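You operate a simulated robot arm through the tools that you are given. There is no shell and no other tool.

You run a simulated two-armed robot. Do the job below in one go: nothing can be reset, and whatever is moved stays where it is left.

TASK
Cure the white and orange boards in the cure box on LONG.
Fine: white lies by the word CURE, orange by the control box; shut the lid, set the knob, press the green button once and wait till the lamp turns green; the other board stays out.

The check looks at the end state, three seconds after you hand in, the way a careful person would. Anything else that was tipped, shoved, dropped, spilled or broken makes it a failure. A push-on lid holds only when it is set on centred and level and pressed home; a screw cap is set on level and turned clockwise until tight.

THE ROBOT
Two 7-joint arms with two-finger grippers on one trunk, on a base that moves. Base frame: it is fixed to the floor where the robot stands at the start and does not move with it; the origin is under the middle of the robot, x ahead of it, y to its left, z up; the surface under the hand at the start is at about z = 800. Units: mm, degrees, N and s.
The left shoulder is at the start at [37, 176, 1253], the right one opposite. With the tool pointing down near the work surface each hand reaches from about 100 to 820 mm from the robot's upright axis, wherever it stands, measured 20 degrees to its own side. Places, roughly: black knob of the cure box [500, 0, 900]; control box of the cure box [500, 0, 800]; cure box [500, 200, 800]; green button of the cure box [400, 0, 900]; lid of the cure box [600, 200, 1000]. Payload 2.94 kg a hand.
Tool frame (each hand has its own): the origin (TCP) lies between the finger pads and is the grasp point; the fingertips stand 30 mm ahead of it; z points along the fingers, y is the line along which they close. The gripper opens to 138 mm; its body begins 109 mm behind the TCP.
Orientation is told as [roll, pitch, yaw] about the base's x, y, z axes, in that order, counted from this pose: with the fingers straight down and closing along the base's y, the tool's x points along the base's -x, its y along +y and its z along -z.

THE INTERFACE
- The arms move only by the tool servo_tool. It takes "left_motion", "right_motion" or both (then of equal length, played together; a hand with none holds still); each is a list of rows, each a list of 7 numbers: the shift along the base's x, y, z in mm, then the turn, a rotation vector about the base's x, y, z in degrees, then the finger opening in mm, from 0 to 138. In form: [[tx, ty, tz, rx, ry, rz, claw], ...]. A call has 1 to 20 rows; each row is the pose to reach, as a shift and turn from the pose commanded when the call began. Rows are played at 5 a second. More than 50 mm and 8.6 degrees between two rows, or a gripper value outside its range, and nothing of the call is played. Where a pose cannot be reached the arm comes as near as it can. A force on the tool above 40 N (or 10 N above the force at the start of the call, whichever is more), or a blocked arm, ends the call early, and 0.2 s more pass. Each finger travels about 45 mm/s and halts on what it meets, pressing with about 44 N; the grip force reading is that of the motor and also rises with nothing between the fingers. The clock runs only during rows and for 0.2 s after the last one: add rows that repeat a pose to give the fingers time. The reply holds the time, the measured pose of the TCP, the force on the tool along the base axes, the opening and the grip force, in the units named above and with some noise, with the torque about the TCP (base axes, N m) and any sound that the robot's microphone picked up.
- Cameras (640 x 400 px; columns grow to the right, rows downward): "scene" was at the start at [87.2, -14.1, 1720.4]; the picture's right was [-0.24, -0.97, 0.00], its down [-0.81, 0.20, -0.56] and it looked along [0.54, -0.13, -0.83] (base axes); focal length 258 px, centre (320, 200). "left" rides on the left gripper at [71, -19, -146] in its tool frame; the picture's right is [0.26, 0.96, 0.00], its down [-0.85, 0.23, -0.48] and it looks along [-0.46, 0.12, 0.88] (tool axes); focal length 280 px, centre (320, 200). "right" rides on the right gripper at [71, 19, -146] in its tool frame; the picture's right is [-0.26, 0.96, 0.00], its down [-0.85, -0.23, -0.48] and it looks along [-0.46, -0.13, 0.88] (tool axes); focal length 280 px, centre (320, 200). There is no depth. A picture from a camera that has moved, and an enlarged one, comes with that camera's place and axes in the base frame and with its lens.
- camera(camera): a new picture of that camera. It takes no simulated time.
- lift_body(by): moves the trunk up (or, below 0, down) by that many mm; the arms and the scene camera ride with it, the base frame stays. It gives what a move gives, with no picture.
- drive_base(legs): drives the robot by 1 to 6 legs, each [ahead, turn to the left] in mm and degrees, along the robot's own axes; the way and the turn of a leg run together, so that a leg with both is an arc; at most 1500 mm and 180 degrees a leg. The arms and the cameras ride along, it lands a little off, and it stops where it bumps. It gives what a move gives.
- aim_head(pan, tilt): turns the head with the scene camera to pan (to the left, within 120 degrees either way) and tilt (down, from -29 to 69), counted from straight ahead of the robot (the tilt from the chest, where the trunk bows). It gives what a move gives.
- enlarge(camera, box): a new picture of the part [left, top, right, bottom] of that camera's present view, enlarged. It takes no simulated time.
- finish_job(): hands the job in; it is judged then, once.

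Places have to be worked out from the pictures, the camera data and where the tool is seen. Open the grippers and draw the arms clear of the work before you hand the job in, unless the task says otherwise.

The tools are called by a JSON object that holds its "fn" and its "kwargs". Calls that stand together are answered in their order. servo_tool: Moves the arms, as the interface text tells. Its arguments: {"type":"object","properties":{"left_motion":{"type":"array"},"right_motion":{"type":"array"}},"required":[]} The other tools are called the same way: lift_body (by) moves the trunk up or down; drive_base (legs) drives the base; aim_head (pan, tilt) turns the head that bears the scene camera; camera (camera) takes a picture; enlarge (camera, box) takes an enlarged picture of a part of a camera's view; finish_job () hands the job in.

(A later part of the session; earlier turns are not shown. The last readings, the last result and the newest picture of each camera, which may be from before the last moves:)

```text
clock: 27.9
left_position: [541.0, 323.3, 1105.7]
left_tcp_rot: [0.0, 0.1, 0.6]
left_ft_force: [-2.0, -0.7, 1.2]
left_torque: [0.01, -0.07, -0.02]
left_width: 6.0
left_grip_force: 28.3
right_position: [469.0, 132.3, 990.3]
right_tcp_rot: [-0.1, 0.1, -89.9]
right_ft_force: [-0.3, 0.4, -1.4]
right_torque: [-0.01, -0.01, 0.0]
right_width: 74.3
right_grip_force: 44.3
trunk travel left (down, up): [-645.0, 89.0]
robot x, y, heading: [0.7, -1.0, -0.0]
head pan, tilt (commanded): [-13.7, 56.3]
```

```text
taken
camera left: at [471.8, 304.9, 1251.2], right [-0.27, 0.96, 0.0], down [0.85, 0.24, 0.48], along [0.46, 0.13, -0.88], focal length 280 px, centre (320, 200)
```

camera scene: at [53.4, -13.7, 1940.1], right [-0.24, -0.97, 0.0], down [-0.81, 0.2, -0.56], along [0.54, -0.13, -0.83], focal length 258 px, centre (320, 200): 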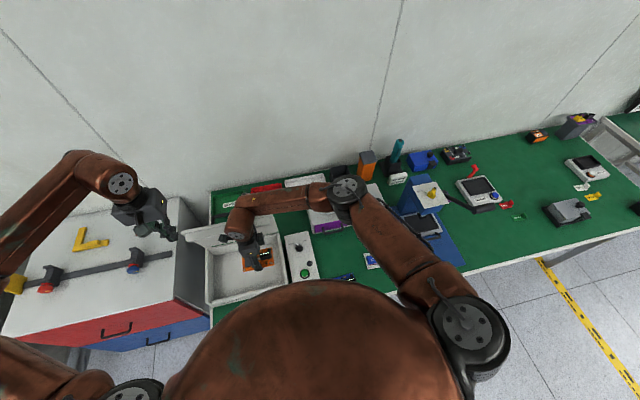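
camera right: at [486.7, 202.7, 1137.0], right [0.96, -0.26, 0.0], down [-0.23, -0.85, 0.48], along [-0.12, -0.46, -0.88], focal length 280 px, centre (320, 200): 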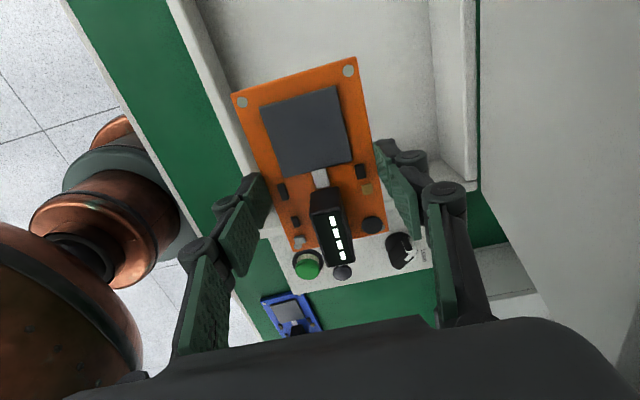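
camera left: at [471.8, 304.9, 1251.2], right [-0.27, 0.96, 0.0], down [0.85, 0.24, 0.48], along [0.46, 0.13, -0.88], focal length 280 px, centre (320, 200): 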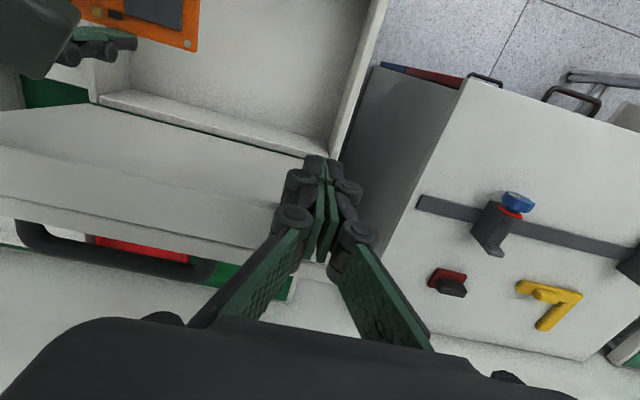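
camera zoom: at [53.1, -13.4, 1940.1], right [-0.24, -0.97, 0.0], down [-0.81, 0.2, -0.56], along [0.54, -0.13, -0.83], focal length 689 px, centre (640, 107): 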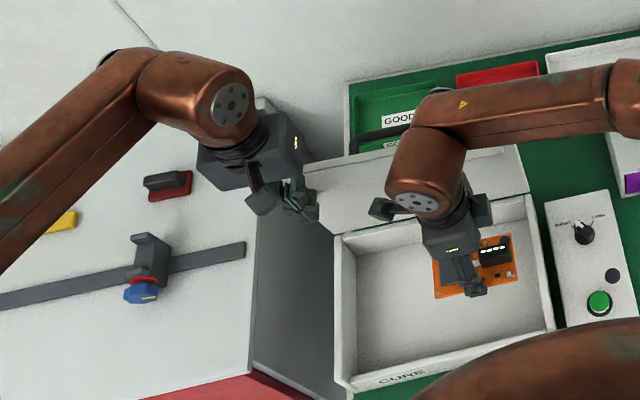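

The lid moves back easily with only about 2 N, so it can be opened wider. I keep pushing slowly, watching the force.

{"fn": "servo_tool", "kwargs": {"left_motion": [[4, 0, 0, 0, 0, 0, 0], [8, 0, 0, 0, 0, 0, 0], [12, 0, 0, 0, 0, 0, 0], [16, 0, 0, 0, 0, 0, 0], [20, 0, 0, 0, 0, 0, 0], [24, 0, 0, 0, 0, 0, 0]]}}

{"fn": "enlarge", "kwargs": {"camera": "scene", "box": [90, 160, 310, 310]}}

{"fn": "camera", "kwargs": {"camera": "left"}}

```text
clock: 29.3
left_position: [566.2, 323.6, 1105.3]
left_tcp_rot: [-0.1, 0.0, 0.5]
left_ft_force: [-2.0, -0.1, 0.2]
left_torque: [0.01, -0.02, -0.01]
left_width: 0.0
left_grip_force: 28.2
right_position: [469.1, 131.8, 989.6]
right_tcp_rot: [0.0, 0.0, -90.0]
right_ft_force: [-0.4, -0.3, -0.5]
right_torque: [0.03, 0.0, -0.04]
right_width: 74.2
right_grip_force: 43.6
trunk travel left (down, up): [-645.0, 89.0]
robot x, y, heading: [2.4, 2.2, -0.1]
head pan, tilt (commanded): [-13.7, 56.3]
```

```text
2.67 times, centred on (200, 235) of scene
camera zoom: at [54.2, -13.5, 1940.0], right [-0.24, -0.97, 0.0], down [-0.81, 0.2, -0.56], along [0.54, -0.13, -0.83], focal length 689 px, centre (640, 107)
```

zoom: 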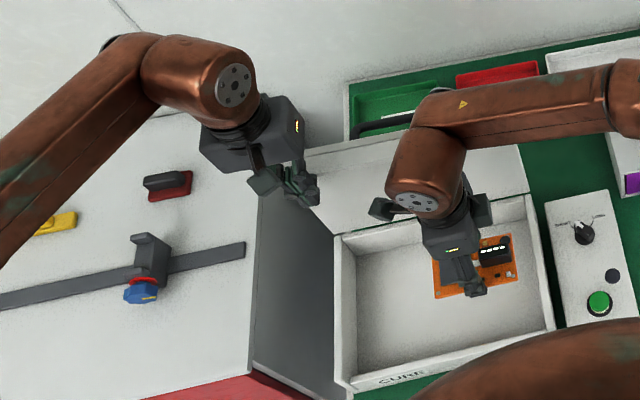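

```text
taken
camera left: at [496.2, 304.5, 1250.6], right [-0.27, 0.96, 0.0], down [0.85, 0.24, 0.48], along [0.46, 0.13, -0.88], focal length 280 px, centre (320, 200)
```

left: 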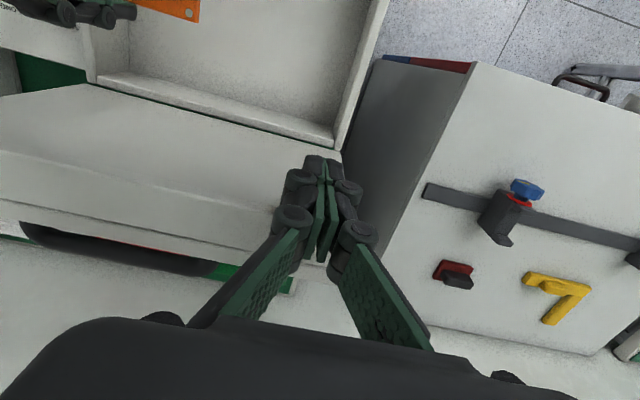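

The lid follows the push with about 2 N. I continue until it leans back past vertical.

{"fn": "servo_tool", "kwargs": {"left_motion": [[4, 0, 0, 0, 0, 0, 0], [8, 0, 0, 0, 0, 0, 0], [12, 0, 0, 0, 0, 0, 0], [16, 0, 0, 0, 0, 0, 0], [20, 0, 0, 0, 0, 0, 0], [24, 0, 0, 0, 0, 0, 0], [28, 0, 0, 0, 0, 0, 0]]}}

{"fn": "enlarge", "kwargs": {"camera": "scene", "box": [90, 160, 310, 310]}}

{"fn": "camera", "kwargs": {"camera": "left"}}

```text
clock: 30.9
left_position: [594.5, 323.3, 1105.7]
left_tcp_rot: [-0.2, -0.1, 0.5]
left_ft_force: [-0.4, 0.8, 0.3]
left_torque: [0.02, -0.02, 0.0]
left_width: 5.9
left_grip_force: 28.4
right_position: [469.0, 131.2, 989.2]
right_tcp_rot: [0.0, 0.0, -90.0]
right_ft_force: [-0.7, -0.4, -1.0]
right_torque: [-0.02, -0.01, 0.0]
right_width: 74.2
right_grip_force: 44.0
trunk travel left (down, up): [-645.0, 89.0]
robot x, y, heading: [-0.2, 1.3, -0.2]
head pan, tilt (commanded): [-13.7, 56.3]
```

```text
2.67 times, centred on (200, 235) of scene
camera zoom: at [53.5, -13.3, 1940.1], right [-0.24, -0.97, 0.0], down [-0.81, 0.2, -0.56], along [0.54, -0.13, -0.83], focal length 689 px, centre (640, 107)
```

zoom: 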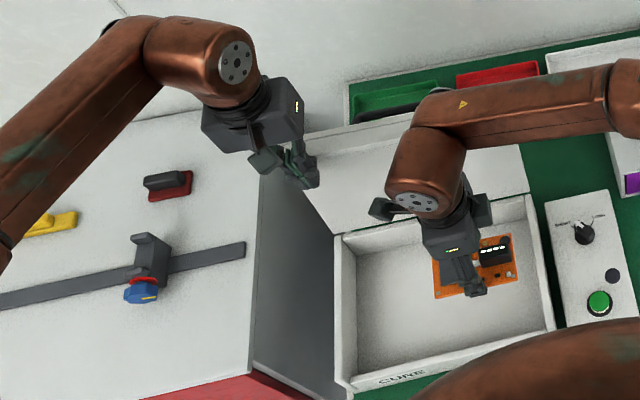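

```text
taken
camera left: at [523.6, 305.6, 1251.1], right [-0.27, 0.96, 0.0], down [0.85, 0.24, 0.48], along [0.46, 0.13, -0.88], focal length 280 px, centre (320, 200)
```

left: 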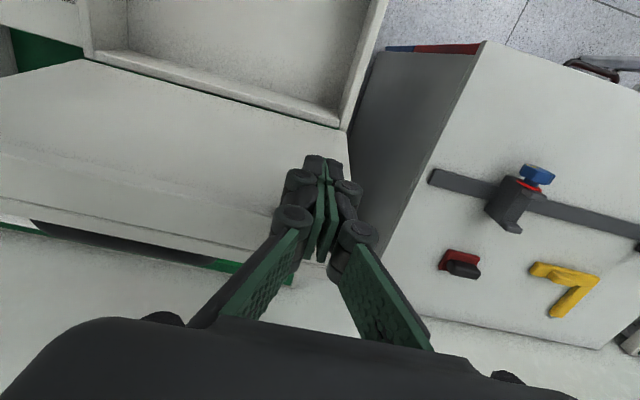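

The lid is now slightly past vertical and still easy to move. A bit further for margin, then I check it stays.

{"fn": "servo_tool", "kwargs": {"left_motion": [[4, 0, 0, 0, 0, 0, 0], [8, 0, 0, 0, 0, 0, 0], [12, 0, 0, 0, 0, 0, 0], [16, 0, 0, 0, 0, 0, 0], [20, 0, 0, 0, 0, 0, 0]]}}

{"fn": "servo_tool", "kwargs": {"left_motion": [[-15, 0, 0, 0, 0, 0, 0], [-35, 0, 0, 0, 0, 0, 0], [-60, 0, 0, 0, 0, 0, 0], [-85, 0, 30, 0, 0, 0, 0], [-105, 0, 70, 0, 0, 0, 0], [-110, 5, 110, 0, 0, 0, 0], [-110, 15, 150, 0, 0, 0, 0], [-110, 35, 190, 0, 0, 0, 0], [-110, 60, 230, 0, 0, 0, 0], [-110, 90, 250, 0, 0, 0, 0], [-110, 120, 250, 0, 0, 0, 0]]}}

{"fn": "enlarge", "kwargs": {"camera": "scene", "box": [90, 160, 310, 310]}}

{"fn": "camera", "kwargs": {"camera": "left"}}

```text
clock: 32.3
left_position: [605.5, 324.6, 1103.8]
left_tcp_rot: [0.1, 1.2, 0.4]
left_ft_force: [-24.7, 0.3, 10.3]
left_torque: [-0.22, -0.42, 0.01]
left_width: 6.1
left_grip_force: 28.4
right_position: [467.2, 131.6, 991.1]
right_tcp_rot: [0.2, 0.0, -89.9]
right_ft_force: [-0.8, 0.3, -1.2]
right_torque: [-0.03, 0.06, 0.0]
right_width: 74.3
right_grip_force: 44.1
trunk travel left (down, up): [-645.0, 89.0]
robot x, y, heading: [0.0, -2.7, -0.0]
head pan, tilt (commanded): [-13.7, 56.3]
stopped in row 5 (left hand): the force on the tool passed its limit at 42 N (the readings are from after the stop); the commanded pose is now the measured one
```

```text
clock: 34.7
left_position: [499.8, 445.1, 1350.8]
left_tcp_rot: [0.0, 0.7, 0.3]
left_ft_force: [-0.3, 1.4, -0.3]
left_torque: [-0.02, -0.01, -0.01]
left_width: 0.0
left_grip_force: 28.5
right_position: [469.0, 132.9, 988.8]
right_tcp_rot: [-0.1, 0.0, -90.0]
right_ft_force: [-0.6, 0.4, -0.5]
right_torque: [-0.02, -0.02, 0.02]
right_width: 73.9
right_grip_force: 43.2
trunk travel left (down, up): [-645.0, 89.0]
robot x, y, heading: [2.0, 1.4, -0.1]
head pan, tilt (commanded): [-13.7, 56.3]
```

```text
2.67 times, centred on (200, 235) of scene
camera zoom: at [53.1, -11.3, 1940.1], right [-0.24, -0.97, 0.0], down [-0.81, 0.19, -0.56], along [0.54, -0.13, -0.83], focal length 689 px, centre (640, 107)
```

zoom: 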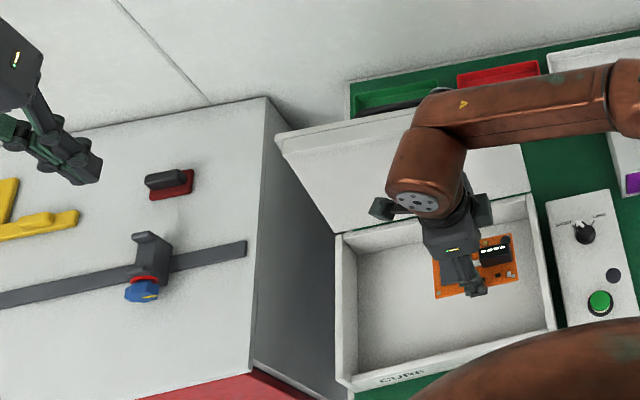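

```text
taken
camera left: at [430.8, 426.1, 1497.2], right [-0.27, 0.96, 0.0], down [0.85, 0.24, 0.46], along [0.45, 0.13, -0.89], focal length 280 px, centre (320, 200)
```

left: 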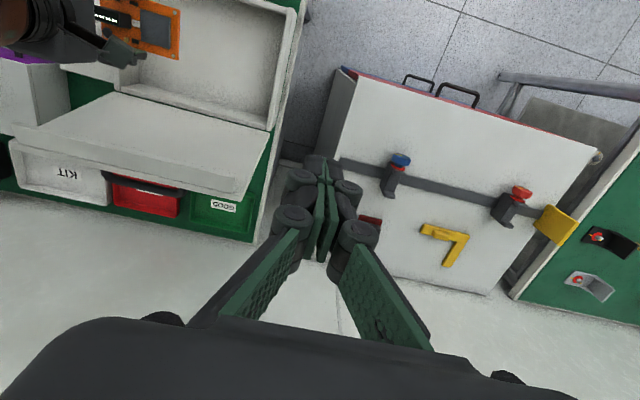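

The lid stopped at its limit, about 100° open, and stays there, which clears the forearm. I check the hand view before lowering the orange board into the right half.

{"fn": "camera", "kwargs": {"camera": "right"}}

{"fn": "enlarge", "kwargs": {"camera": "left", "box": [0, 0, 320, 220]}}

```text
taken
camera right: at [487.2, 204.8, 1136.4], right [0.97, -0.26, 0.0], down [-0.23, -0.85, 0.48], along [-0.12, -0.46, -0.88], focal length 280 px, centre (320, 200)
```

right: 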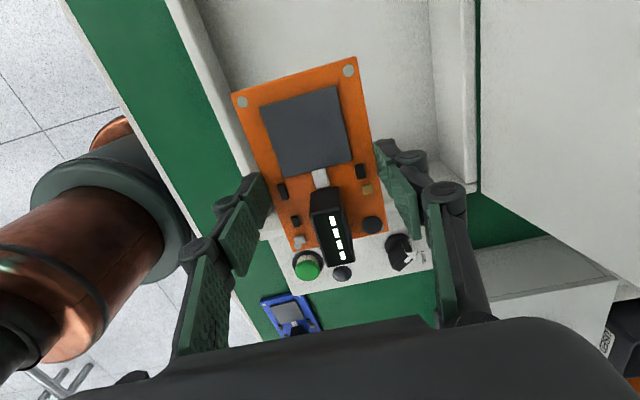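

```text
1.82 times, centred on (160, 110) of left
camera zoom: at [430.8, 426.1, 1497.2], right [-0.27, 0.96, 0.0], down [0.85, 0.24, 0.46], along [0.45, 0.13, -0.89], focal length 510 px, centre (611, 364)
```

zoom: 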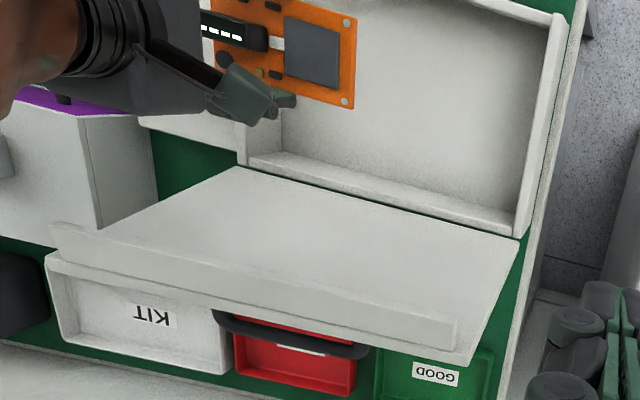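

Front wall top sits at x≈387–403; shifting the hand to x≈480 gives the fingers room on both sides. I lower the board to about 20 mm above the floor.

{"fn": "servo_tool", "kwargs": {"right_motion": [[6, 0, 0, 0, 0, 0, 62], [11, 0, -10, 0, 0, 0, 62], [11, 0, -35, 0, 0, 0, 62], [11, 0, -60, 0, 0, 0, 62], [11, 0, -85, 0, 0, 0, 62], [11, 0, -105, 0, 0, 0, 62], [11, 0, -118, 0, 0, 0, 62], [11, 0, -118, 0, 0, 0, 62]]}}

{"fn": "camera", "kwargs": {"camera": "right"}}

{"fn": "enlarge", "kwargs": {"camera": "scene", "box": [150, 160, 330, 320]}}

{"fn": "enlarge", "kwargs": {"camera": "left", "box": [0, 0, 320, 220]}}

```text
clock: 36.5
left_position: [500.5, 442.2, 1351.5]
left_tcp_rot: [0.2, 0.9, 0.4]
left_ft_force: [-0.4, -0.4, 0.3]
left_torque: [-0.01, 0.02, 0.0]
left_width: 0.0
left_grip_force: 28.2
right_position: [478.5, 132.6, 870.1]
right_tcp_rot: [0.1, 0.0, -90.0]
right_ft_force: [-0.2, -1.1, -0.8]
right_torque: [0.01, 0.01, -0.02]
right_width: 74.0
right_grip_force: 43.3
trunk travel left (down, up): [-645.0, 89.0]
robot x, y, heading: [-3.7, 0.3, 0.1]
head pan, tilt (commanded): [-13.7, 56.3]
```

```text
taken
camera right: at [497.6, 203.4, 1017.3], right [0.97, -0.26, 0.0], down [-0.23, -0.85, 0.48], along [-0.12, -0.46, -0.88], focal length 280 px, centre (320, 200)
```

right: 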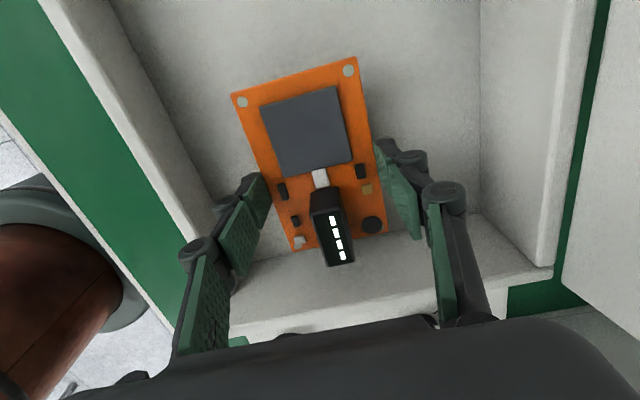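

```text
2.50 times, centred on (240, 240) of scene
camera zoom: at [53.5, -13.0, 1940.1], right [-0.24, -0.97, 0.0], down [-0.81, 0.2, -0.56], along [0.54, -0.13, -0.83], focal length 646 px, centre (520, 100)
```

zoom: 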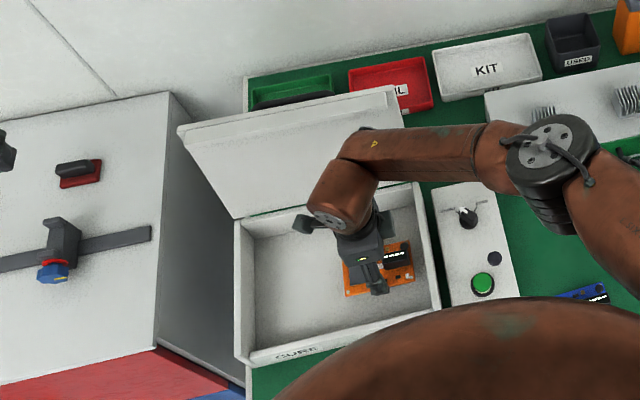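

```text
1.82 times, centred on (160, 110) of left
camera zoom: at [431.1, 424.6, 1497.4], right [-0.27, 0.96, 0.01], down [0.85, 0.24, 0.46], along [0.45, 0.13, -0.89], focal length 510 px, centre (611, 364)
```

zoom: 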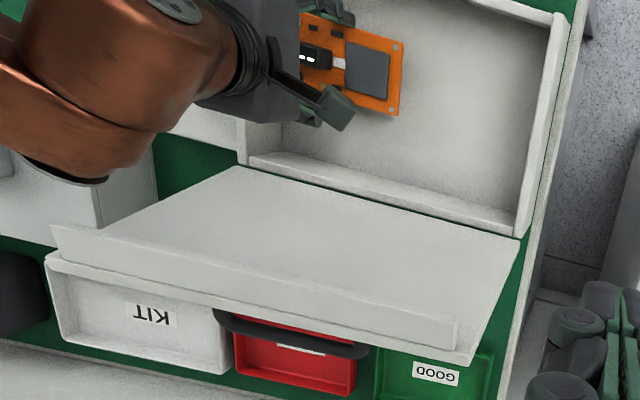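

Board is over the right half, clear of walls and lid. I lower in small steps until light contact.

{"fn": "servo_tool", "kwargs": {"right_motion": [[0, 0, -6, 0, 0, 0, 62], [0, 0, -12, 0, 0, 0, 62], [0, 0, -16, 0, 0, 0, 62], [0, 0, -18, 0, 0, 0, 62], [0, 0, -20, 0, 0, 0, 62]]}}

```text
clock: 37.7
left_position: [499.4, 442.3, 1351.7]
left_tcp_rot: [0.0, 0.9, 0.3]
left_ft_force: [-0.3, 0.4, 0.1]
left_torque: [0.06, -0.01, -0.03]
left_width: 0.0
left_grip_force: 28.3
right_position: [479.5, 132.2, 851.9]
right_tcp_rot: [-0.1, 0.0, -90.0]
right_ft_force: [-0.3, 0.1, -1.1]
right_torque: [0.0, 0.05, 0.01]
right_width: 74.3
right_grip_force: 44.1
trunk travel left (down, up): [-645.0, 89.0]
robot x, y, heading: [-3.3, 0.1, 0.1]
head pan, tilt (commanded): [-13.7, 56.3]
```

{"fn": "servo_tool", "kwargs": {"right_motion": [[0, 0, -2, 0, 0, 0, 62], [0, 0, -4, 0, 0, 0, 62], [0, 0, -5, 0, 0, 0, 62], [0, 0, -6, 0, 0, 0, 62]]}}

{"fn": "camera", "kwargs": {"camera": "right"}}

```text
clock: 38.7
left_position: [500.0, 443.2, 1350.7]
left_tcp_rot: [0.1, 0.7, 0.4]
left_ft_force: [0.2, -0.1, 0.6]
left_torque: [0.01, 0.02, 0.04]
left_width: 0.0
left_grip_force: 28.8
right_position: [479.6, 131.4, 845.4]
right_tcp_rot: [0.0, 0.0, -90.0]
right_ft_force: [0.0, 0.3, 4.8]
right_torque: [-0.31, 0.06, -0.03]
right_width: 74.4
right_grip_force: 43.9
trunk travel left (down, up): [-645.0, 89.0]
robot x, y, heading: [1.8, 4.3, 0.2]
head pan, tilt (commanded): [-13.7, 56.3]
```

```text
taken
camera right: at [498.8, 203.3, 993.3], right [0.96, -0.26, 0.0], down [-0.23, -0.85, 0.48], along [-0.12, -0.46, -0.88], focal length 280 px, centre (320, 200)
```

right: 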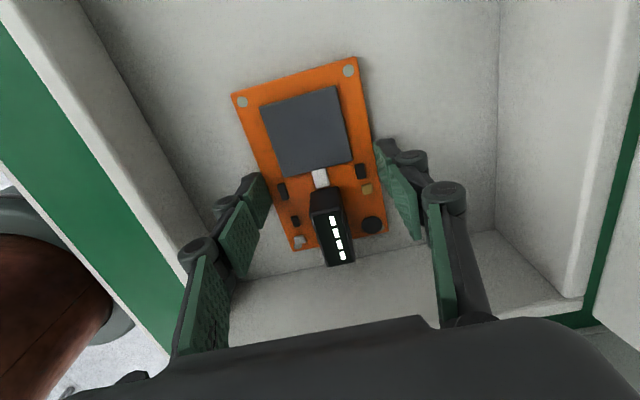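

Light contact (4.8 N up) at TCP z 845, so the board rests on the floor. I open the fingers just enough to let go.

{"fn": "servo_tool", "kwargs": {"right_motion": [[0, 0, 0, 0, 0, 0, 78], [0, 0, 0, 0, 0, 0, 84], [0, 0, 0, 0, 0, 0, 88], [0, 0, 0, 0, 0, 0, 88]]}}

{"fn": "camera", "kwargs": {"camera": "right"}}

```text
clock: 39.7
left_position: [498.1, 443.0, 1351.8]
left_tcp_rot: [0.1, 0.9, 0.3]
left_ft_force: [-0.3, 0.0, -0.1]
left_torque: [0.01, -0.04, -0.01]
left_width: 0.0
left_grip_force: 28.2
right_position: [481.0, 132.2, 846.7]
right_tcp_rot: [0.1, -0.1, -90.1]
right_ft_force: [-0.3, 0.2, 0.4]
right_torque: [-0.01, -0.03, -0.05]
right_width: 88.1
right_grip_force: 0.0
trunk travel left (down, up): [-645.0, 89.0]
robot x, y, heading: [-0.1, 2.5, 0.2]
head pan, tilt (commanded): [-13.7, 56.3]
```

```text
taken
camera right: at [498.7, 203.4, 992.7], right [0.97, -0.26, 0.0], down [-0.23, -0.85, 0.48], along [-0.12, -0.46, -0.88], focal length 280 px, centre (320, 200)
```

right: 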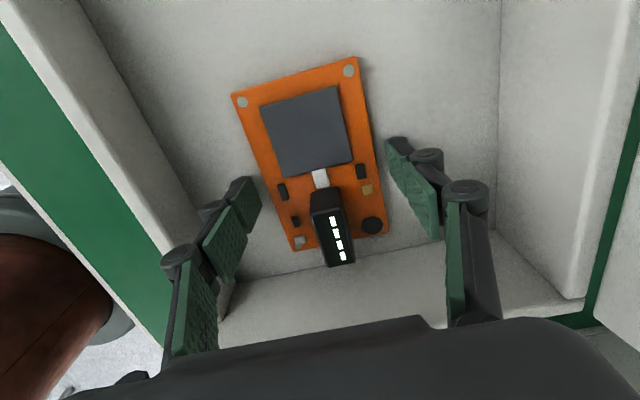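

Orange lies flat, released, in the control-box half. I raise the hand straight out and travel high over to the white board at about [407,-378].

{"fn": "servo_tool", "kwargs": {"right_motion": [[0, 0, 10, 0, 0, 0, 88], [0, 0, 40, 0, 0, 0, 88], [0, 0, 80, 0, 0, 0, 92], [0, 0, 120, 0, 0, 0, 96], [0, 0, 160, 0, 0, 0, 100], [0, -20, 190, 0, 0, 0, 105], [-5, -60, 190, 0, 0, 0, 105], [-10, -105, 190, 0, 0, 0, 105], [-15, -150, 190, 0, 0, 0, 105], [-20, -195, 190, 0, 0, 0, 105], [-25, -240, 190, 0, 0, 0, 105], [-35, -285, 190, 0, 0, 0, 105], [-45, -330, 190, 0, 0, 0, 105], [-55, -375, 190, 0, 0, -1, 105], [-62, -420, 180, 0, 0, -2, 105], [-70, -460, 170, 0, 0, -3, 105], [-74, -490, 160, 0, 0, -3.5, 105], [-74, -510, 155, 0, 0, -3.5, 105], [-74, -510, 155, 0, 0, -3.5, 105]]}}

{"fn": "camera", "kwargs": {"camera": "right"}}

{"fn": "camera", "kwargs": {"camera": "scene"}}

{"fn": "camera", "kwargs": {"camera": "left"}}

```text
clock: 43.7
left_position: [498.8, 441.6, 1351.9]
left_tcp_rot: [0.2, 0.8, 0.3]
left_ft_force: [0.4, -0.6, -0.6]
left_torque: [-0.02, -0.02, 0.0]
left_width: 0.0
left_grip_force: 28.1
right_position: [404.4, -377.6, 1000.2]
right_tcp_rot: [0.0, -0.1, -93.5]
right_ft_force: [0.1, 0.8, 0.4]
right_torque: [-0.01, -0.04, -0.01]
right_width: 105.0
right_grip_force: 0.1
trunk travel left (down, up): [-645.0, 89.0]
robot x, y, heading: [0.7, 1.3, -0.1]
head pan, tilt (commanded): [-13.7, 56.3]
```

```text
taken
camera right: at [428.1, -308.4, 1146.8], right [0.95, -0.32, 0.0], down [-0.28, -0.83, 0.48], along [-0.15, -0.45, -0.88], focal length 280 px, centre (320, 200)
```

right: 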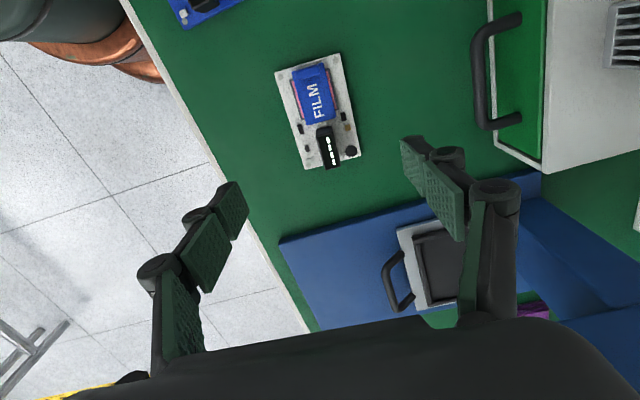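

```text
taken
camera scene: at [53.1, -13.5, 1940.1], right [-0.24, -0.97, 0.0], down [-0.81, 0.2, -0.56], along [0.54, -0.13, -0.83], focal length 258 px, centre (320, 200)
```

scene: 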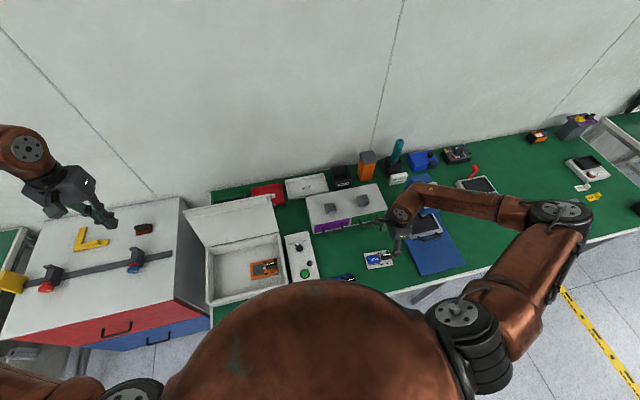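

```text
taken
camera left: at [430.8, 424.2, 1497.6], right [-0.27, 0.96, 0.01], down [0.85, 0.24, 0.46], along [0.45, 0.13, -0.89], focal length 280 px, centre (320, 200)
```

left: 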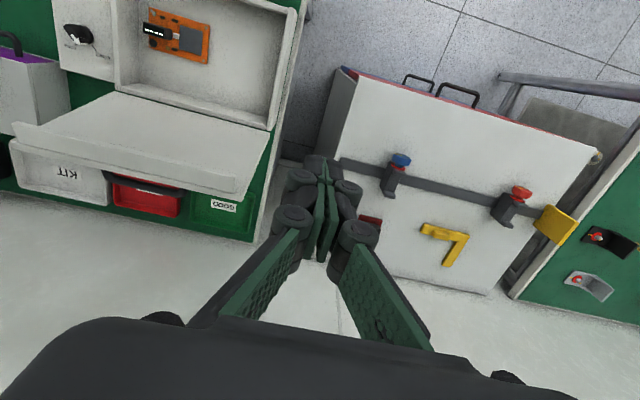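

Let me check the white board's exact pose and the forearm's clearance above the blue machine before lowering.

{"fn": "enlarge", "kwargs": {"camera": "scene", "box": [340, 150, 600, 312]}}

{"fn": "enlarge", "kwargs": {"camera": "right", "box": [240, 30, 400, 190]}}

```text
2.46 times, centred on (470, 231) of scene
camera zoom: at [53.1, -13.5, 1940.1], right [-0.24, -0.97, 0.0], down [-0.81, 0.2, -0.56], along [0.54, -0.13, -0.83], focal length 636 px, centre (-49, 124)
```

zoom: 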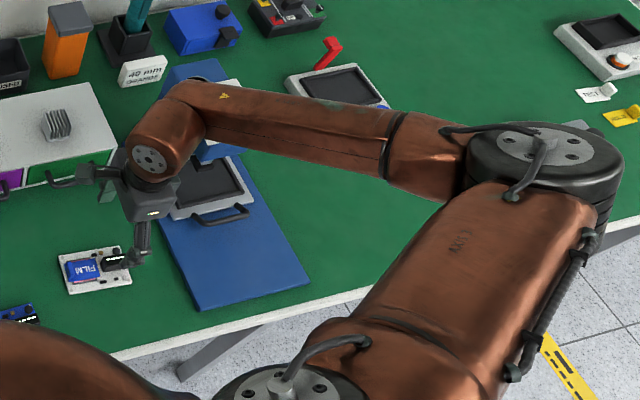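

```text
2.50 times, centred on (320, 110) of right
camera zoom: at [428.1, -308.4, 1146.8], right [0.95, -0.32, 0.0], down [-0.28, -0.83, 0.48], along [-0.15, -0.45, -0.88], focal length 701 px, centre (320, 425)
```

zoom: 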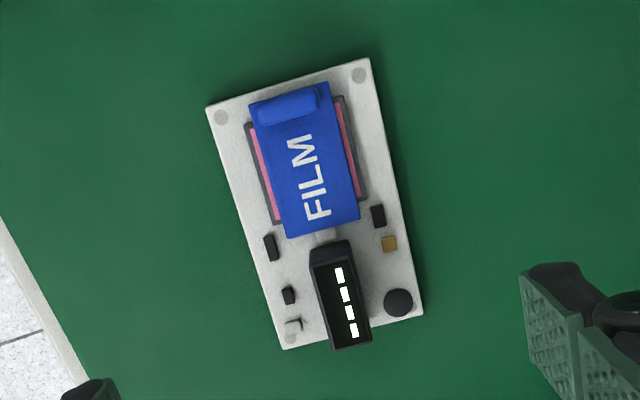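

White's centre computes to [406,-377.4] at −3.4°, and the forearm clears the blue machine. I lower in two stages to the table around its long edges.

{"fn": "servo_tool", "kwargs": {"right_motion": [[1.5, 0, -30, 0, 0, 0, 100], [1.5, 0, -60, 0, 0, 0, 96], [1.5, 0, -90, 0, 0, 0, 94], [1.5, 0, -115, 0, 0, 0, 92], [1.5, 0, -135, 0, 0, 0, 92], [1.5, 0, -150, 0, 0, 0, 92], [1.5, 0, -160, 0, 0, 0, 92], [1.5, 0, -166, 0, 0, 0, 92], [1.5, 0, -166, 0, 0, 0, 92]]}}

{"fn": "camera", "kwargs": {"camera": "right"}}

{"fn": "enlarge", "kwargs": {"camera": "scene", "box": [340, 150, 600, 312]}}

```text
clock: 45.7
left_position: [500.8, 441.9, 1351.0]
left_tcp_rot: [0.2, 0.8, 0.4]
left_ft_force: [-1.0, -0.6, 1.9]
left_torque: [0.03, 0.02, 0.01]
left_width: 0.0
left_grip_force: 28.5
right_position: [406.2, -379.1, 833.9]
right_tcp_rot: [0.0, 0.0, -93.5]
right_ft_force: [-0.3, 0.0, 0.4]
right_torque: [0.01, -0.01, -0.01]
right_width: 92.0
right_grip_force: 0.2
trunk travel left (down, up): [-645.0, 89.0]
robot x, y, heading: [-3.6, -0.8, 0.2]
head pan, tilt (commanded): [-13.7, 56.3]
```

```text
taken
camera right: at [430.3, -308.7, 980.7], right [0.95, -0.32, 0.0], down [-0.28, -0.83, 0.48], along [-0.15, -0.45, -0.88], focal length 280 px, centre (320, 200)
```

right: 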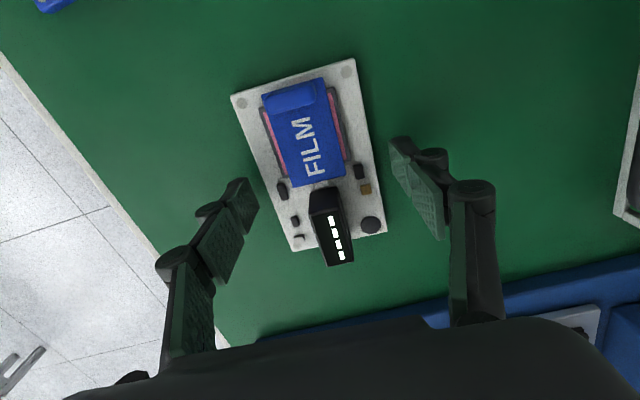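

```text
2.46 times, centred on (470, 231) of scene
camera zoom: at [53.0, -14.0, 1940.1], right [-0.24, -0.97, 0.0], down [-0.81, 0.2, -0.56], along [0.54, -0.13, -0.83], focal length 636 px, centre (-49, 124)
```

zoom: 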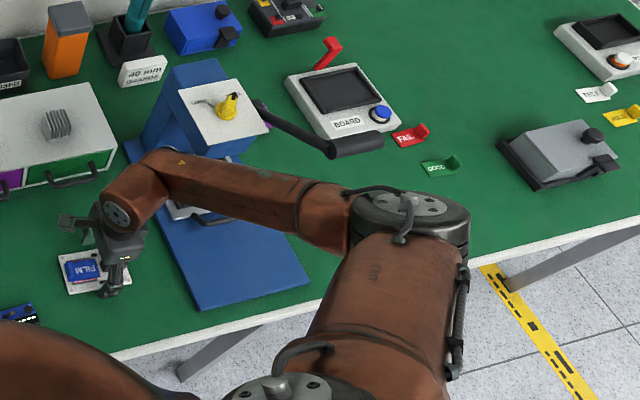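

The white board sits between the pads exactly as the orange did. I go down 1 mm and close.

{"fn": "servo_tool", "kwargs": {"right_motion": [[0, 0, -1, 0, 0, 0, 86], [0, 0, -1, 0, 0, 0, 80], [0, 0, -1, 0, 0, 0, 72], [0, 0, -1, 0, 0, 0, 62], [0, 0, -1, 0, 0, 0, 62]]}}

{"fn": "servo_tool", "kwargs": {"right_motion": [[0, 0, 5, 0, 0, 0, 62], [0, 0, 15, 0, 0, 0, 62], [0, 0, 30, 0, 0, 0, 62], [0, 0, 45, 0, 0, 0, 62], [0, 0, 45, 0, 0, 0, 62]]}}

{"fn": "camera", "kwargs": {"camera": "right"}}

```text
clock: 47.0
left_position: [499.0, 442.2, 1351.5]
left_tcp_rot: [0.1, 0.8, 0.4]
left_ft_force: [0.4, 0.2, 0.2]
left_torque: [-0.01, 0.02, 0.0]
left_width: 0.0
left_grip_force: 28.4
right_position: [408.7, -377.6, 835.9]
right_tcp_rot: [0.0, 0.1, -93.6]
right_ft_force: [-4.7, 0.4, 14.0]
right_torque: [0.03, 0.65, 0.06]
right_width: 66.3
right_grip_force: 2.6
trunk travel left (down, up): [-645.0, 89.0]
robot x, y, heading: [1.2, -1.0, -0.0]
head pan, tilt (commanded): [-13.7, 56.3]
stopped in row 5 (right hand): the force on the tool passed its limit at 43 N (the readings are from after the stop); the commanded pose is now the measured one
```

```text
clock: 48.2
left_position: [500.2, 443.6, 1351.3]
left_tcp_rot: [0.1, 0.8, 0.4]
left_ft_force: [0.4, 0.1, -0.5]
left_torque: [-0.03, 0.0, 0.01]
left_width: 0.2
left_grip_force: 28.7
right_position: [409.3, -377.8, 879.1]
right_tcp_rot: [0.0, 0.0, -93.6]
right_ft_force: [-0.5, 0.6, -0.2]
right_torque: [-0.04, 0.0, 0.03]
right_width: 62.2
right_grip_force: 0.1
trunk travel left (down, up): [-645.0, 89.0]
robot x, y, heading: [3.2, 1.5, 0.3]
head pan, tilt (commanded): [-13.7, 56.3]
```

```text
taken
camera right: at [432.2, -308.4, 1026.8], right [0.95, -0.32, 0.0], down [-0.28, -0.83, 0.48], along [-0.15, -0.45, -0.88], focal length 280 px, centre (320, 200)
```

right: 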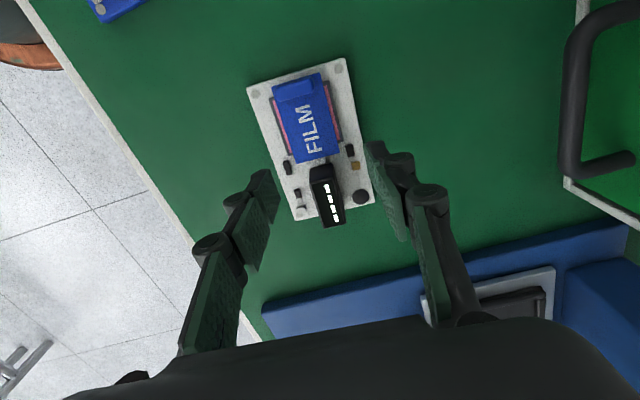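

The fingers rode up onto the board's top edge instead of gripping it (66 mm, force stop), so the tips were slightly too high. I've lifted clear; I open and re-measure the board.

{"fn": "servo_tool", "kwargs": {"right_motion": [[0, 0, 10, 0, 0, 0, 70], [-2, 0, 20, 0, 0, 0, 80], [-4, 0, 40, 0, 0, 0, 92], [-4, 0, 40, 0, 0, 0, 96], [-4, 0, 40, 0, 0, 0, 96]]}}

{"fn": "enlarge", "kwargs": {"camera": "right", "box": [220, 30, 400, 250]}}

{"fn": "enlarge", "kwargs": {"camera": "scene", "box": [350, 240, 410, 280]}}

```text
clock: 49.4
left_position: [499.5, 442.0, 1351.2]
left_tcp_rot: [0.0, 0.8, 0.4]
left_ft_force: [-0.5, -0.2, -0.5]
left_torque: [0.01, 0.01, -0.02]
left_width: 0.0
left_grip_force: 28.3
right_position: [403.2, -381.1, 919.2]
right_tcp_rot: [0.0, 0.0, -93.6]
right_ft_force: [-0.4, -0.3, 0.0]
right_torque: [0.02, 0.02, 0.02]
right_width: 96.2
right_grip_force: 0.1
trunk travel left (down, up): [-645.0, 89.0]
robot x, y, heading: [-0.4, 1.0, 0.2]
head pan, tilt (commanded): [-13.7, 56.3]
```

```text
1.82 times, centred on (310, 140) of right
camera zoom: at [427.0, -309.3, 1067.3], right [0.95, -0.32, 0.0], down [-0.28, -0.83, 0.48], along [-0.15, -0.45, -0.88], focal length 510 px, centre (338, 309)
```

zoom: 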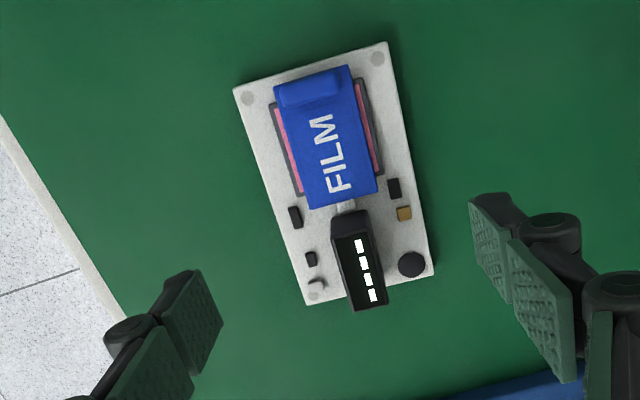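

```text
10.00 times, centred on (380, 260) of scene
camera zoom: at [52.8, -14.1, 1940.1], right [-0.24, -0.97, 0.0], down [-0.81, 0.2, -0.56], along [0.54, -0.13, -0.83], focal length 2584 px, centre (-280, -400)
```

zoom: 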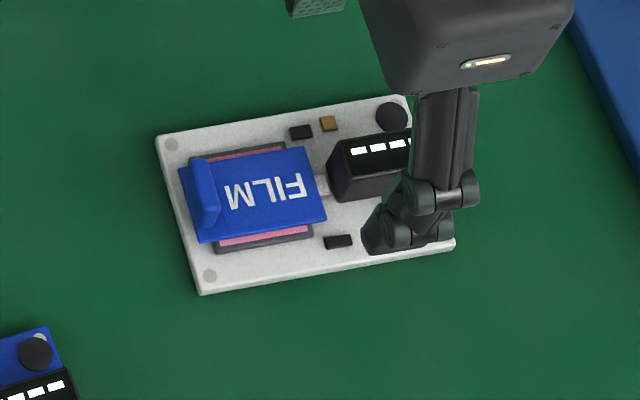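

The board is intact and unmoved at [406.4,-378]. I descend again and this time creep until the fingertips just touch the table.

{"fn": "servo_tool", "kwargs": {"right_motion": [[2, 2, -25, 0, 0, 0.2, 94], [3, 3, -50, 0, 0, 0.2, 92], [3, 3, -70, 0, 0, 0.2, 92], [3, 3, -80, 0, 0, 0.2, 92], [3, 3, -85, 0, 0, 0.2, 92], [3, 3, -86, 0, 0, 0.2, 92], [3, 3, -86, 0, 0, 0.2, 92]]}}

{"fn": "servo_tool", "kwargs": {"right_motion": [[0, 0, -1, 0, 0, 0, 92], [0, 0, -2, 0, 0, 0, 92], [0, 0, -2, 0, 0, 0, 92]]}}

```text
clock: 51.0
left_position: [499.5, 443.0, 1352.0]
left_tcp_rot: [0.1, 0.8, 0.4]
left_ft_force: [0.1, 0.0, -0.2]
left_torque: [-0.04, -0.02, -0.02]
left_width: 0.2
left_grip_force: 28.6
right_position: [408.2, -375.9, 832.9]
right_tcp_rot: [0.0, 0.0, -93.5]
right_ft_force: [-0.6, -0.3, -0.4]
right_torque: [-0.01, 0.04, -0.03]
right_width: 91.8
right_grip_force: 0.0
trunk travel left (down, up): [-645.0, 89.0]
robot x, y, heading: [1.0, 1.3, 0.1]
head pan, tilt (commanded): [-13.7, 56.3]
```

```text
clock: 51.8
left_position: [499.3, 442.1, 1352.7]
left_tcp_rot: [0.1, 0.7, 0.4]
left_ft_force: [0.0, -0.3, 0.4]
left_torque: [-0.02, 0.01, -0.03]
left_width: 0.0
left_grip_force: 28.4
right_position: [408.4, -376.6, 832.6]
right_tcp_rot: [0.0, 0.0, -93.4]
right_ft_force: [0.0, 0.2, -0.1]
right_torque: [0.03, -0.04, 0.01]
right_width: 92.0
right_grip_force: 0.0
trunk travel left (down, up): [-645.0, 89.0]
robot x, y, heading: [-3.3, -1.9, 0.2]
head pan, tilt (commanded): [-13.7, 56.3]
```

{"fn": "servo_tool", "kwargs": {"right_motion": [[-1, 0, -1, 0, 0, 0, 92], [-2, 0, -2, 0, 0, 0, 92], [-2, 0, -2, 0, 0, 0, 92]]}}

{"fn": "camera", "kwargs": {"camera": "right"}}

```text
clock: 52.6
left_position: [499.4, 441.8, 1350.5]
left_tcp_rot: [0.2, 0.8, 0.4]
left_ft_force: [-0.4, 0.3, 0.6]
left_torque: [-0.01, 0.0, 0.0]
left_width: 0.0
left_grip_force: 28.3
right_position: [405.7, -374.8, 830.8]
right_tcp_rot: [-0.1, 0.1, -93.4]
right_ft_force: [-0.1, -0.2, 0.3]
right_torque: [0.01, -0.02, -0.01]
right_width: 92.0
right_grip_force: 0.0
trunk travel left (down, up): [-645.0, 89.0]
robot x, y, heading: [2.2, 1.2, 0.2]
head pan, tilt (commanded): [-13.7, 56.3]
```

```text
taken
camera right: at [428.2, -305.7, 977.0], right [0.95, -0.32, 0.0], down [-0.28, -0.83, 0.48], along [-0.15, -0.45, -0.88], focal length 280 px, centre (320, 200)
```

right: 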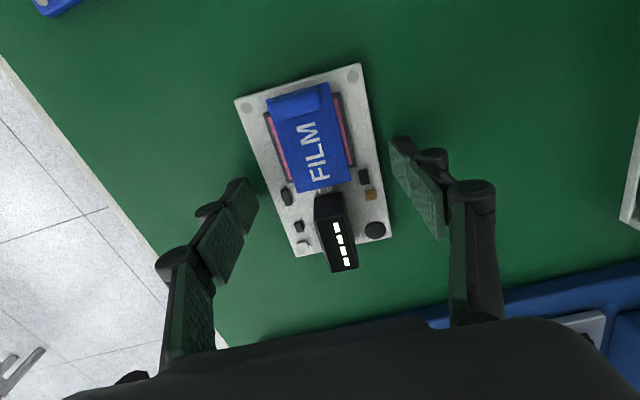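

No contact yet at z 830.8; the view shows the hand 2 mm right of the board's middle. I correct and creep further down.

{"fn": "servo_tool", "kwargs": {"right_motion": [[-1, -1, -1, 0, 0, 0, 92], [-2, -2, -1, 0, 0, 0, 92], [-2, -2, -2, 0, 0, 0, 92], [-2, -2, -2, 0, 0, 0, 92]]}}

{"fn": "servo_tool", "kwargs": {"right_motion": [[0, 0, -0.5, 0, 0, 0, 92], [0, 0, -1, 0, 0, 0, 92], [0, 0, -1, 0, 0, 0, 92]]}}

{"fn": "enlarge", "kwargs": {"camera": "right", "box": [220, 100, 420, 225]}}

```text
clock: 53.6
left_position: [500.3, 442.2, 1351.4]
left_tcp_rot: [0.1, 0.8, 0.3]
left_ft_force: [-0.2, 0.7, -0.4]
left_torque: [-0.02, -0.01, 0.0]
left_width: 0.0
left_grip_force: 28.4
right_position: [403.4, -378.0, 827.5]
right_tcp_rot: [-0.1, 0.0, -93.5]
right_ft_force: [0.9, 0.1, -0.1]
right_torque: [-0.02, -0.01, -0.01]
right_width: 92.1
right_grip_force: 0.2
trunk travel left (down, up): [-645.0, 89.0]
robot x, y, heading: [1.3, 1.3, -0.0]
head pan, tilt (commanded): [-13.7, 56.3]
```

```text
clock: 54.4
left_position: [498.7, 442.9, 1352.2]
left_tcp_rot: [0.1, 0.8, 0.4]
left_ft_force: [-0.3, -0.1, 0.3]
left_torque: [0.0, -0.03, 0.03]
left_width: 0.0
left_grip_force: 28.5
right_position: [402.6, -376.4, 826.3]
right_tcp_rot: [0.0, 0.1, -93.3]
right_ft_force: [-0.2, 0.2, -0.8]
right_torque: [-0.02, -0.01, 0.03]
right_width: 92.4
right_grip_force: 0.0
trunk travel left (down, up): [-645.0, 89.0]
robot x, y, heading: [4.3, 3.8, 0.2]
head pan, tilt (commanded): [-13.7, 56.3]
```

```text
3.20 times, centred on (320, 162) of right
camera zoom: at [426.0, -307.7, 973.4], right [0.95, -0.32, 0.0], down [-0.28, -0.83, 0.48], along [-0.15, -0.45, -0.88], focal length 897 px, centre (320, 320)
```

zoom: 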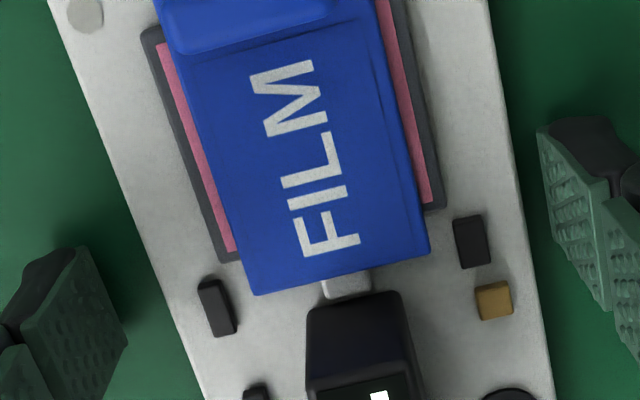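

No table contact even at z 826.3, so the tips end a little higher than I assumed; this depth should grip the edge well. I shift 2.5 mm and close.

{"fn": "servo_tool", "kwargs": {"right_motion": [[1.5, 0, 0, 0, 0, 0, 92], [2.5, 0, 0, 0, 0, 0, 88], [2.5, 0, 0, 0, 0, 0, 82], [2.5, 0, 0, 0, 0, 0, 76], [2.5, 0, 0, 0, 0, 0, 72], [2.5, 0, 0, 0, 0, 0, 72]]}}

{"fn": "camera", "kwargs": {"camera": "right"}}

```text
clock: 55.8
left_position: [498.3, 443.2, 1352.8]
left_tcp_rot: [0.1, 0.9, 0.4]
left_ft_force: [0.3, -0.6, 0.5]
left_torque: [0.01, 0.0, 0.01]
left_width: 0.1
left_grip_force: 28.1
right_position: [405.5, -377.8, 827.9]
right_tcp_rot: [0.1, 0.1, -93.3]
right_ft_force: [-2.0, 0.3, 7.9]
right_torque: [0.0, 0.39, 0.01]
right_width: 74.5
right_grip_force: 29.5
trunk travel left (down, up): [-645.0, 89.0]
robot x, y, heading: [-1.4, 2.2, -0.1]
head pan, tilt (commanded): [-13.7, 56.3]
```

```text
taken
camera right: at [428.0, -308.0, 974.2], right [0.95, -0.32, 0.0], down [-0.28, -0.83, 0.48], along [-0.15, -0.45, -0.88], focal length 280 px, centre (320, 200)
```

right: 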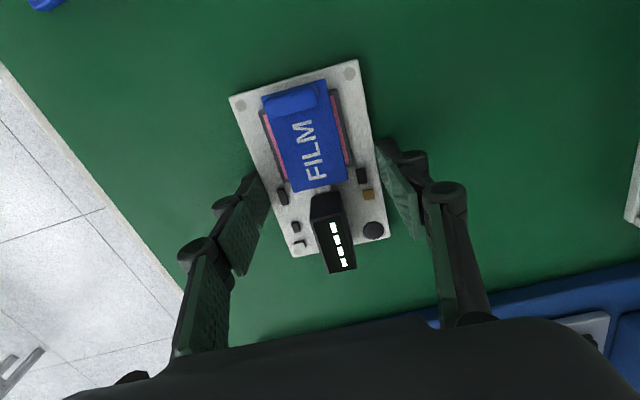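

Now the width is 74.5 mm with the tips down at the table: gripped on the edges. I tighten, then lift 45 mm.

{"fn": "servo_tool", "kwargs": {"right_motion": [[0, 0, 0, 0, 0, 0, 66], [0, 0, 0, 0, 0, 0, 62], [0, 0, 1, 0, 0, 0, 62], [0, 0, 5, 0, 0, 0, 62], [0, 0, 15, 0, 0, 0, 62], [0, 0, 30, 0, 0, 0, 62], [0, 0, 45, 0, 0, 0, 62], [0, 0, 45, 0, 0, 0, 62]]}}

{"fn": "camera", "kwargs": {"camera": "right"}}

{"fn": "enlarge", "kwargs": {"camera": "scene", "box": [340, 230, 420, 290]}}

```text
clock: 57.6
left_position: [499.2, 441.0, 1352.1]
left_tcp_rot: [0.1, 0.8, 0.4]
left_ft_force: [0.0, -0.7, -0.1]
left_torque: [0.03, -0.03, -0.01]
left_width: 0.1
left_grip_force: 28.4
right_position: [404.9, -378.0, 872.4]
right_tcp_rot: [0.0, -0.1, -93.5]
right_ft_force: [0.1, 0.1, -1.8]
right_torque: [0.0, 0.02, -0.02]
right_width: 74.0
right_grip_force: 44.4
trunk travel left (down, up): [-645.0, 89.0]
robot x, y, heading: [-1.8, 1.8, 0.0]
head pan, tilt (commanded): [-13.7, 56.3]
```

```text
taken
camera right: at [428.3, -308.5, 1018.8], right [0.95, -0.32, 0.0], down [-0.28, -0.83, 0.48], along [-0.15, -0.45, -0.88], focal length 280 px, centre (320, 200)
```

right: 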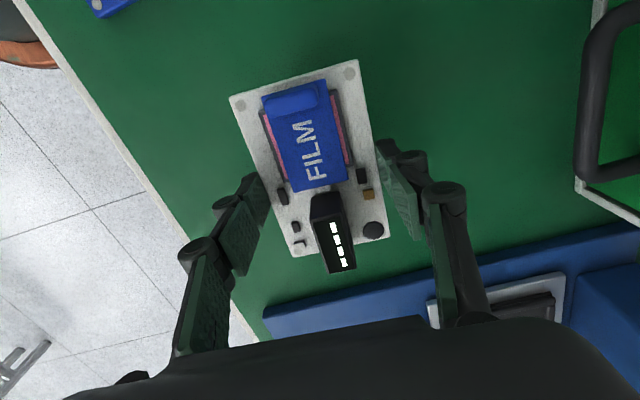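

```text
6.67 times, centred on (380, 260) of scene
camera zoom: at [53.4, -14.2, 1940.1], right [-0.24, -0.97, 0.0], down [-0.81, 0.2, -0.56], along [0.54, -0.13, -0.83], focal length 1723 px, centre (-80, -200)
```

zoom: 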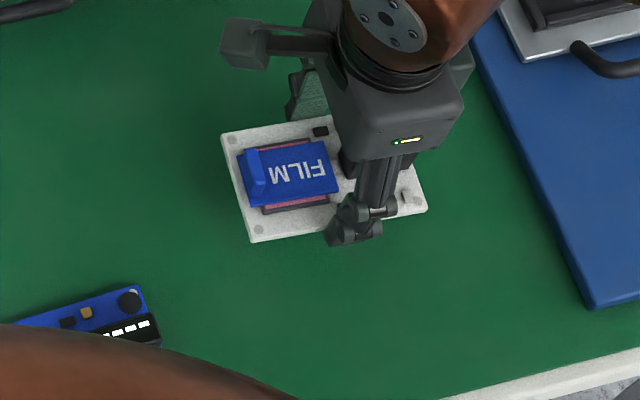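

The white board is up and level. I raise it further while moving the left hand further out of the way, then lower the trunk 120 mm for better reach across to the box's left half.

{"fn": "servo_tool", "kwargs": {"right_motion": [[0, 0, 40, 0, 0, 0, 62], [0, 0, 80, 0, 0, 0, 62], [0, 0, 120, 0, 0, 0.5, 62], [0, 0, 160, 0, 0, 1, 62], [0, 0, 200, 0, 0, 1.5, 62], [0, 0, 240, 0, 0, 2, 62], [0, 0, 260, 0, 0, 2.5, 62], [0, 0, 260, 0, 0, 3, 62], [0, 0, 260, 0, 0, 3.4, 62]], "left_motion": [[-5, 10, 15, 0, 0, 0, 0], [-10, 20, 30, 0, 0, 0, 0], [-15, 30, 50, 0, 0, 0, 0], [-20, 40, 70, 0, 0, 0, 0], [-25, 50, 90, 0, 0, 0, 0], [-30, 60, 110, 0, 0, 0, 0], [-35, 70, 130, 0, 0, 0, 0], [-40, 80, 150, 0, 0, 0, 0], [-40, 80, 150, 0, 0, 0, 0]]}}

{"fn": "lift_body", "kwargs": {"by": -120}}

{"fn": "camera", "kwargs": {"camera": "scene"}}

```text
clock: 59.6
left_position: [456.6, 512.0, 1498.6]
left_tcp_rot: [0.1, 0.8, 0.6]
left_ft_force: [-0.2, -0.6, 0.0]
left_torque: [0.03, 0.02, -0.01]
left_width: 0.0
left_grip_force: 28.0
left hand out of reach, approached as far as the arm can: row 8, 9
right_position: [406.9, -378.2, 1131.3]
right_tcp_rot: [0.0, 0.0, -89.9]
right_ft_force: [0.8, 0.6, -1.6]
right_torque: [0.03, 0.04, 0.02]
right_width: 73.6
right_grip_force: 43.9
trunk travel left (down, up): [-645.0, 89.0]
robot x, y, heading: [-0.4, 0.1, -0.0]
head pan, tilt (commanded): [-13.7, 56.3]
```

```text
clock: 61.1
left_position: [455.5, 510.8, 1379.8]
left_tcp_rot: [0.1, 0.8, 0.4]
left_ft_force: [0.1, -0.5, 0.3]
left_torque: [-0.06, 0.01, 0.02]
left_width: 0.2
left_grip_force: 28.3
right_position: [406.3, -377.6, 1012.8]
right_tcp_rot: [0.1, 0.0, -90.0]
right_ft_force: [0.4, 0.3, -1.4]
right_torque: [0.02, -0.04, 0.0]
right_width: 74.0
right_grip_force: 44.9
trunk travel left (down, up): [-525.0, 209.0]
robot x, y, heading: [0.1, 0.2, -0.1]
head pan, tilt (commanded): [-13.7, 56.3]
```

```text
taken
camera scene: at [62.2, -14.2, 1820.4], right [-0.24, -0.97, 0.0], down [-0.81, 0.2, -0.56], along [0.54, -0.13, -0.83], focal length 258 px, centre (320, 200)
```

scene: 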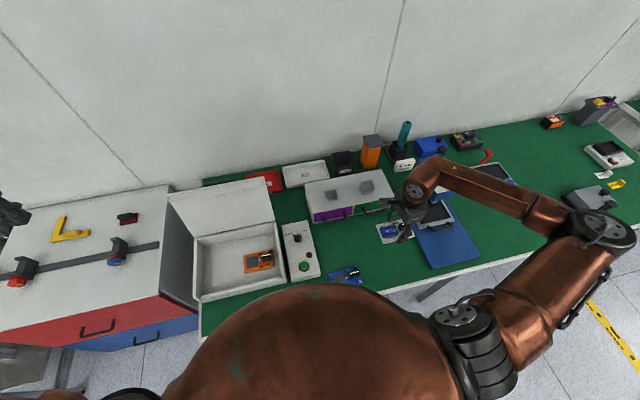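

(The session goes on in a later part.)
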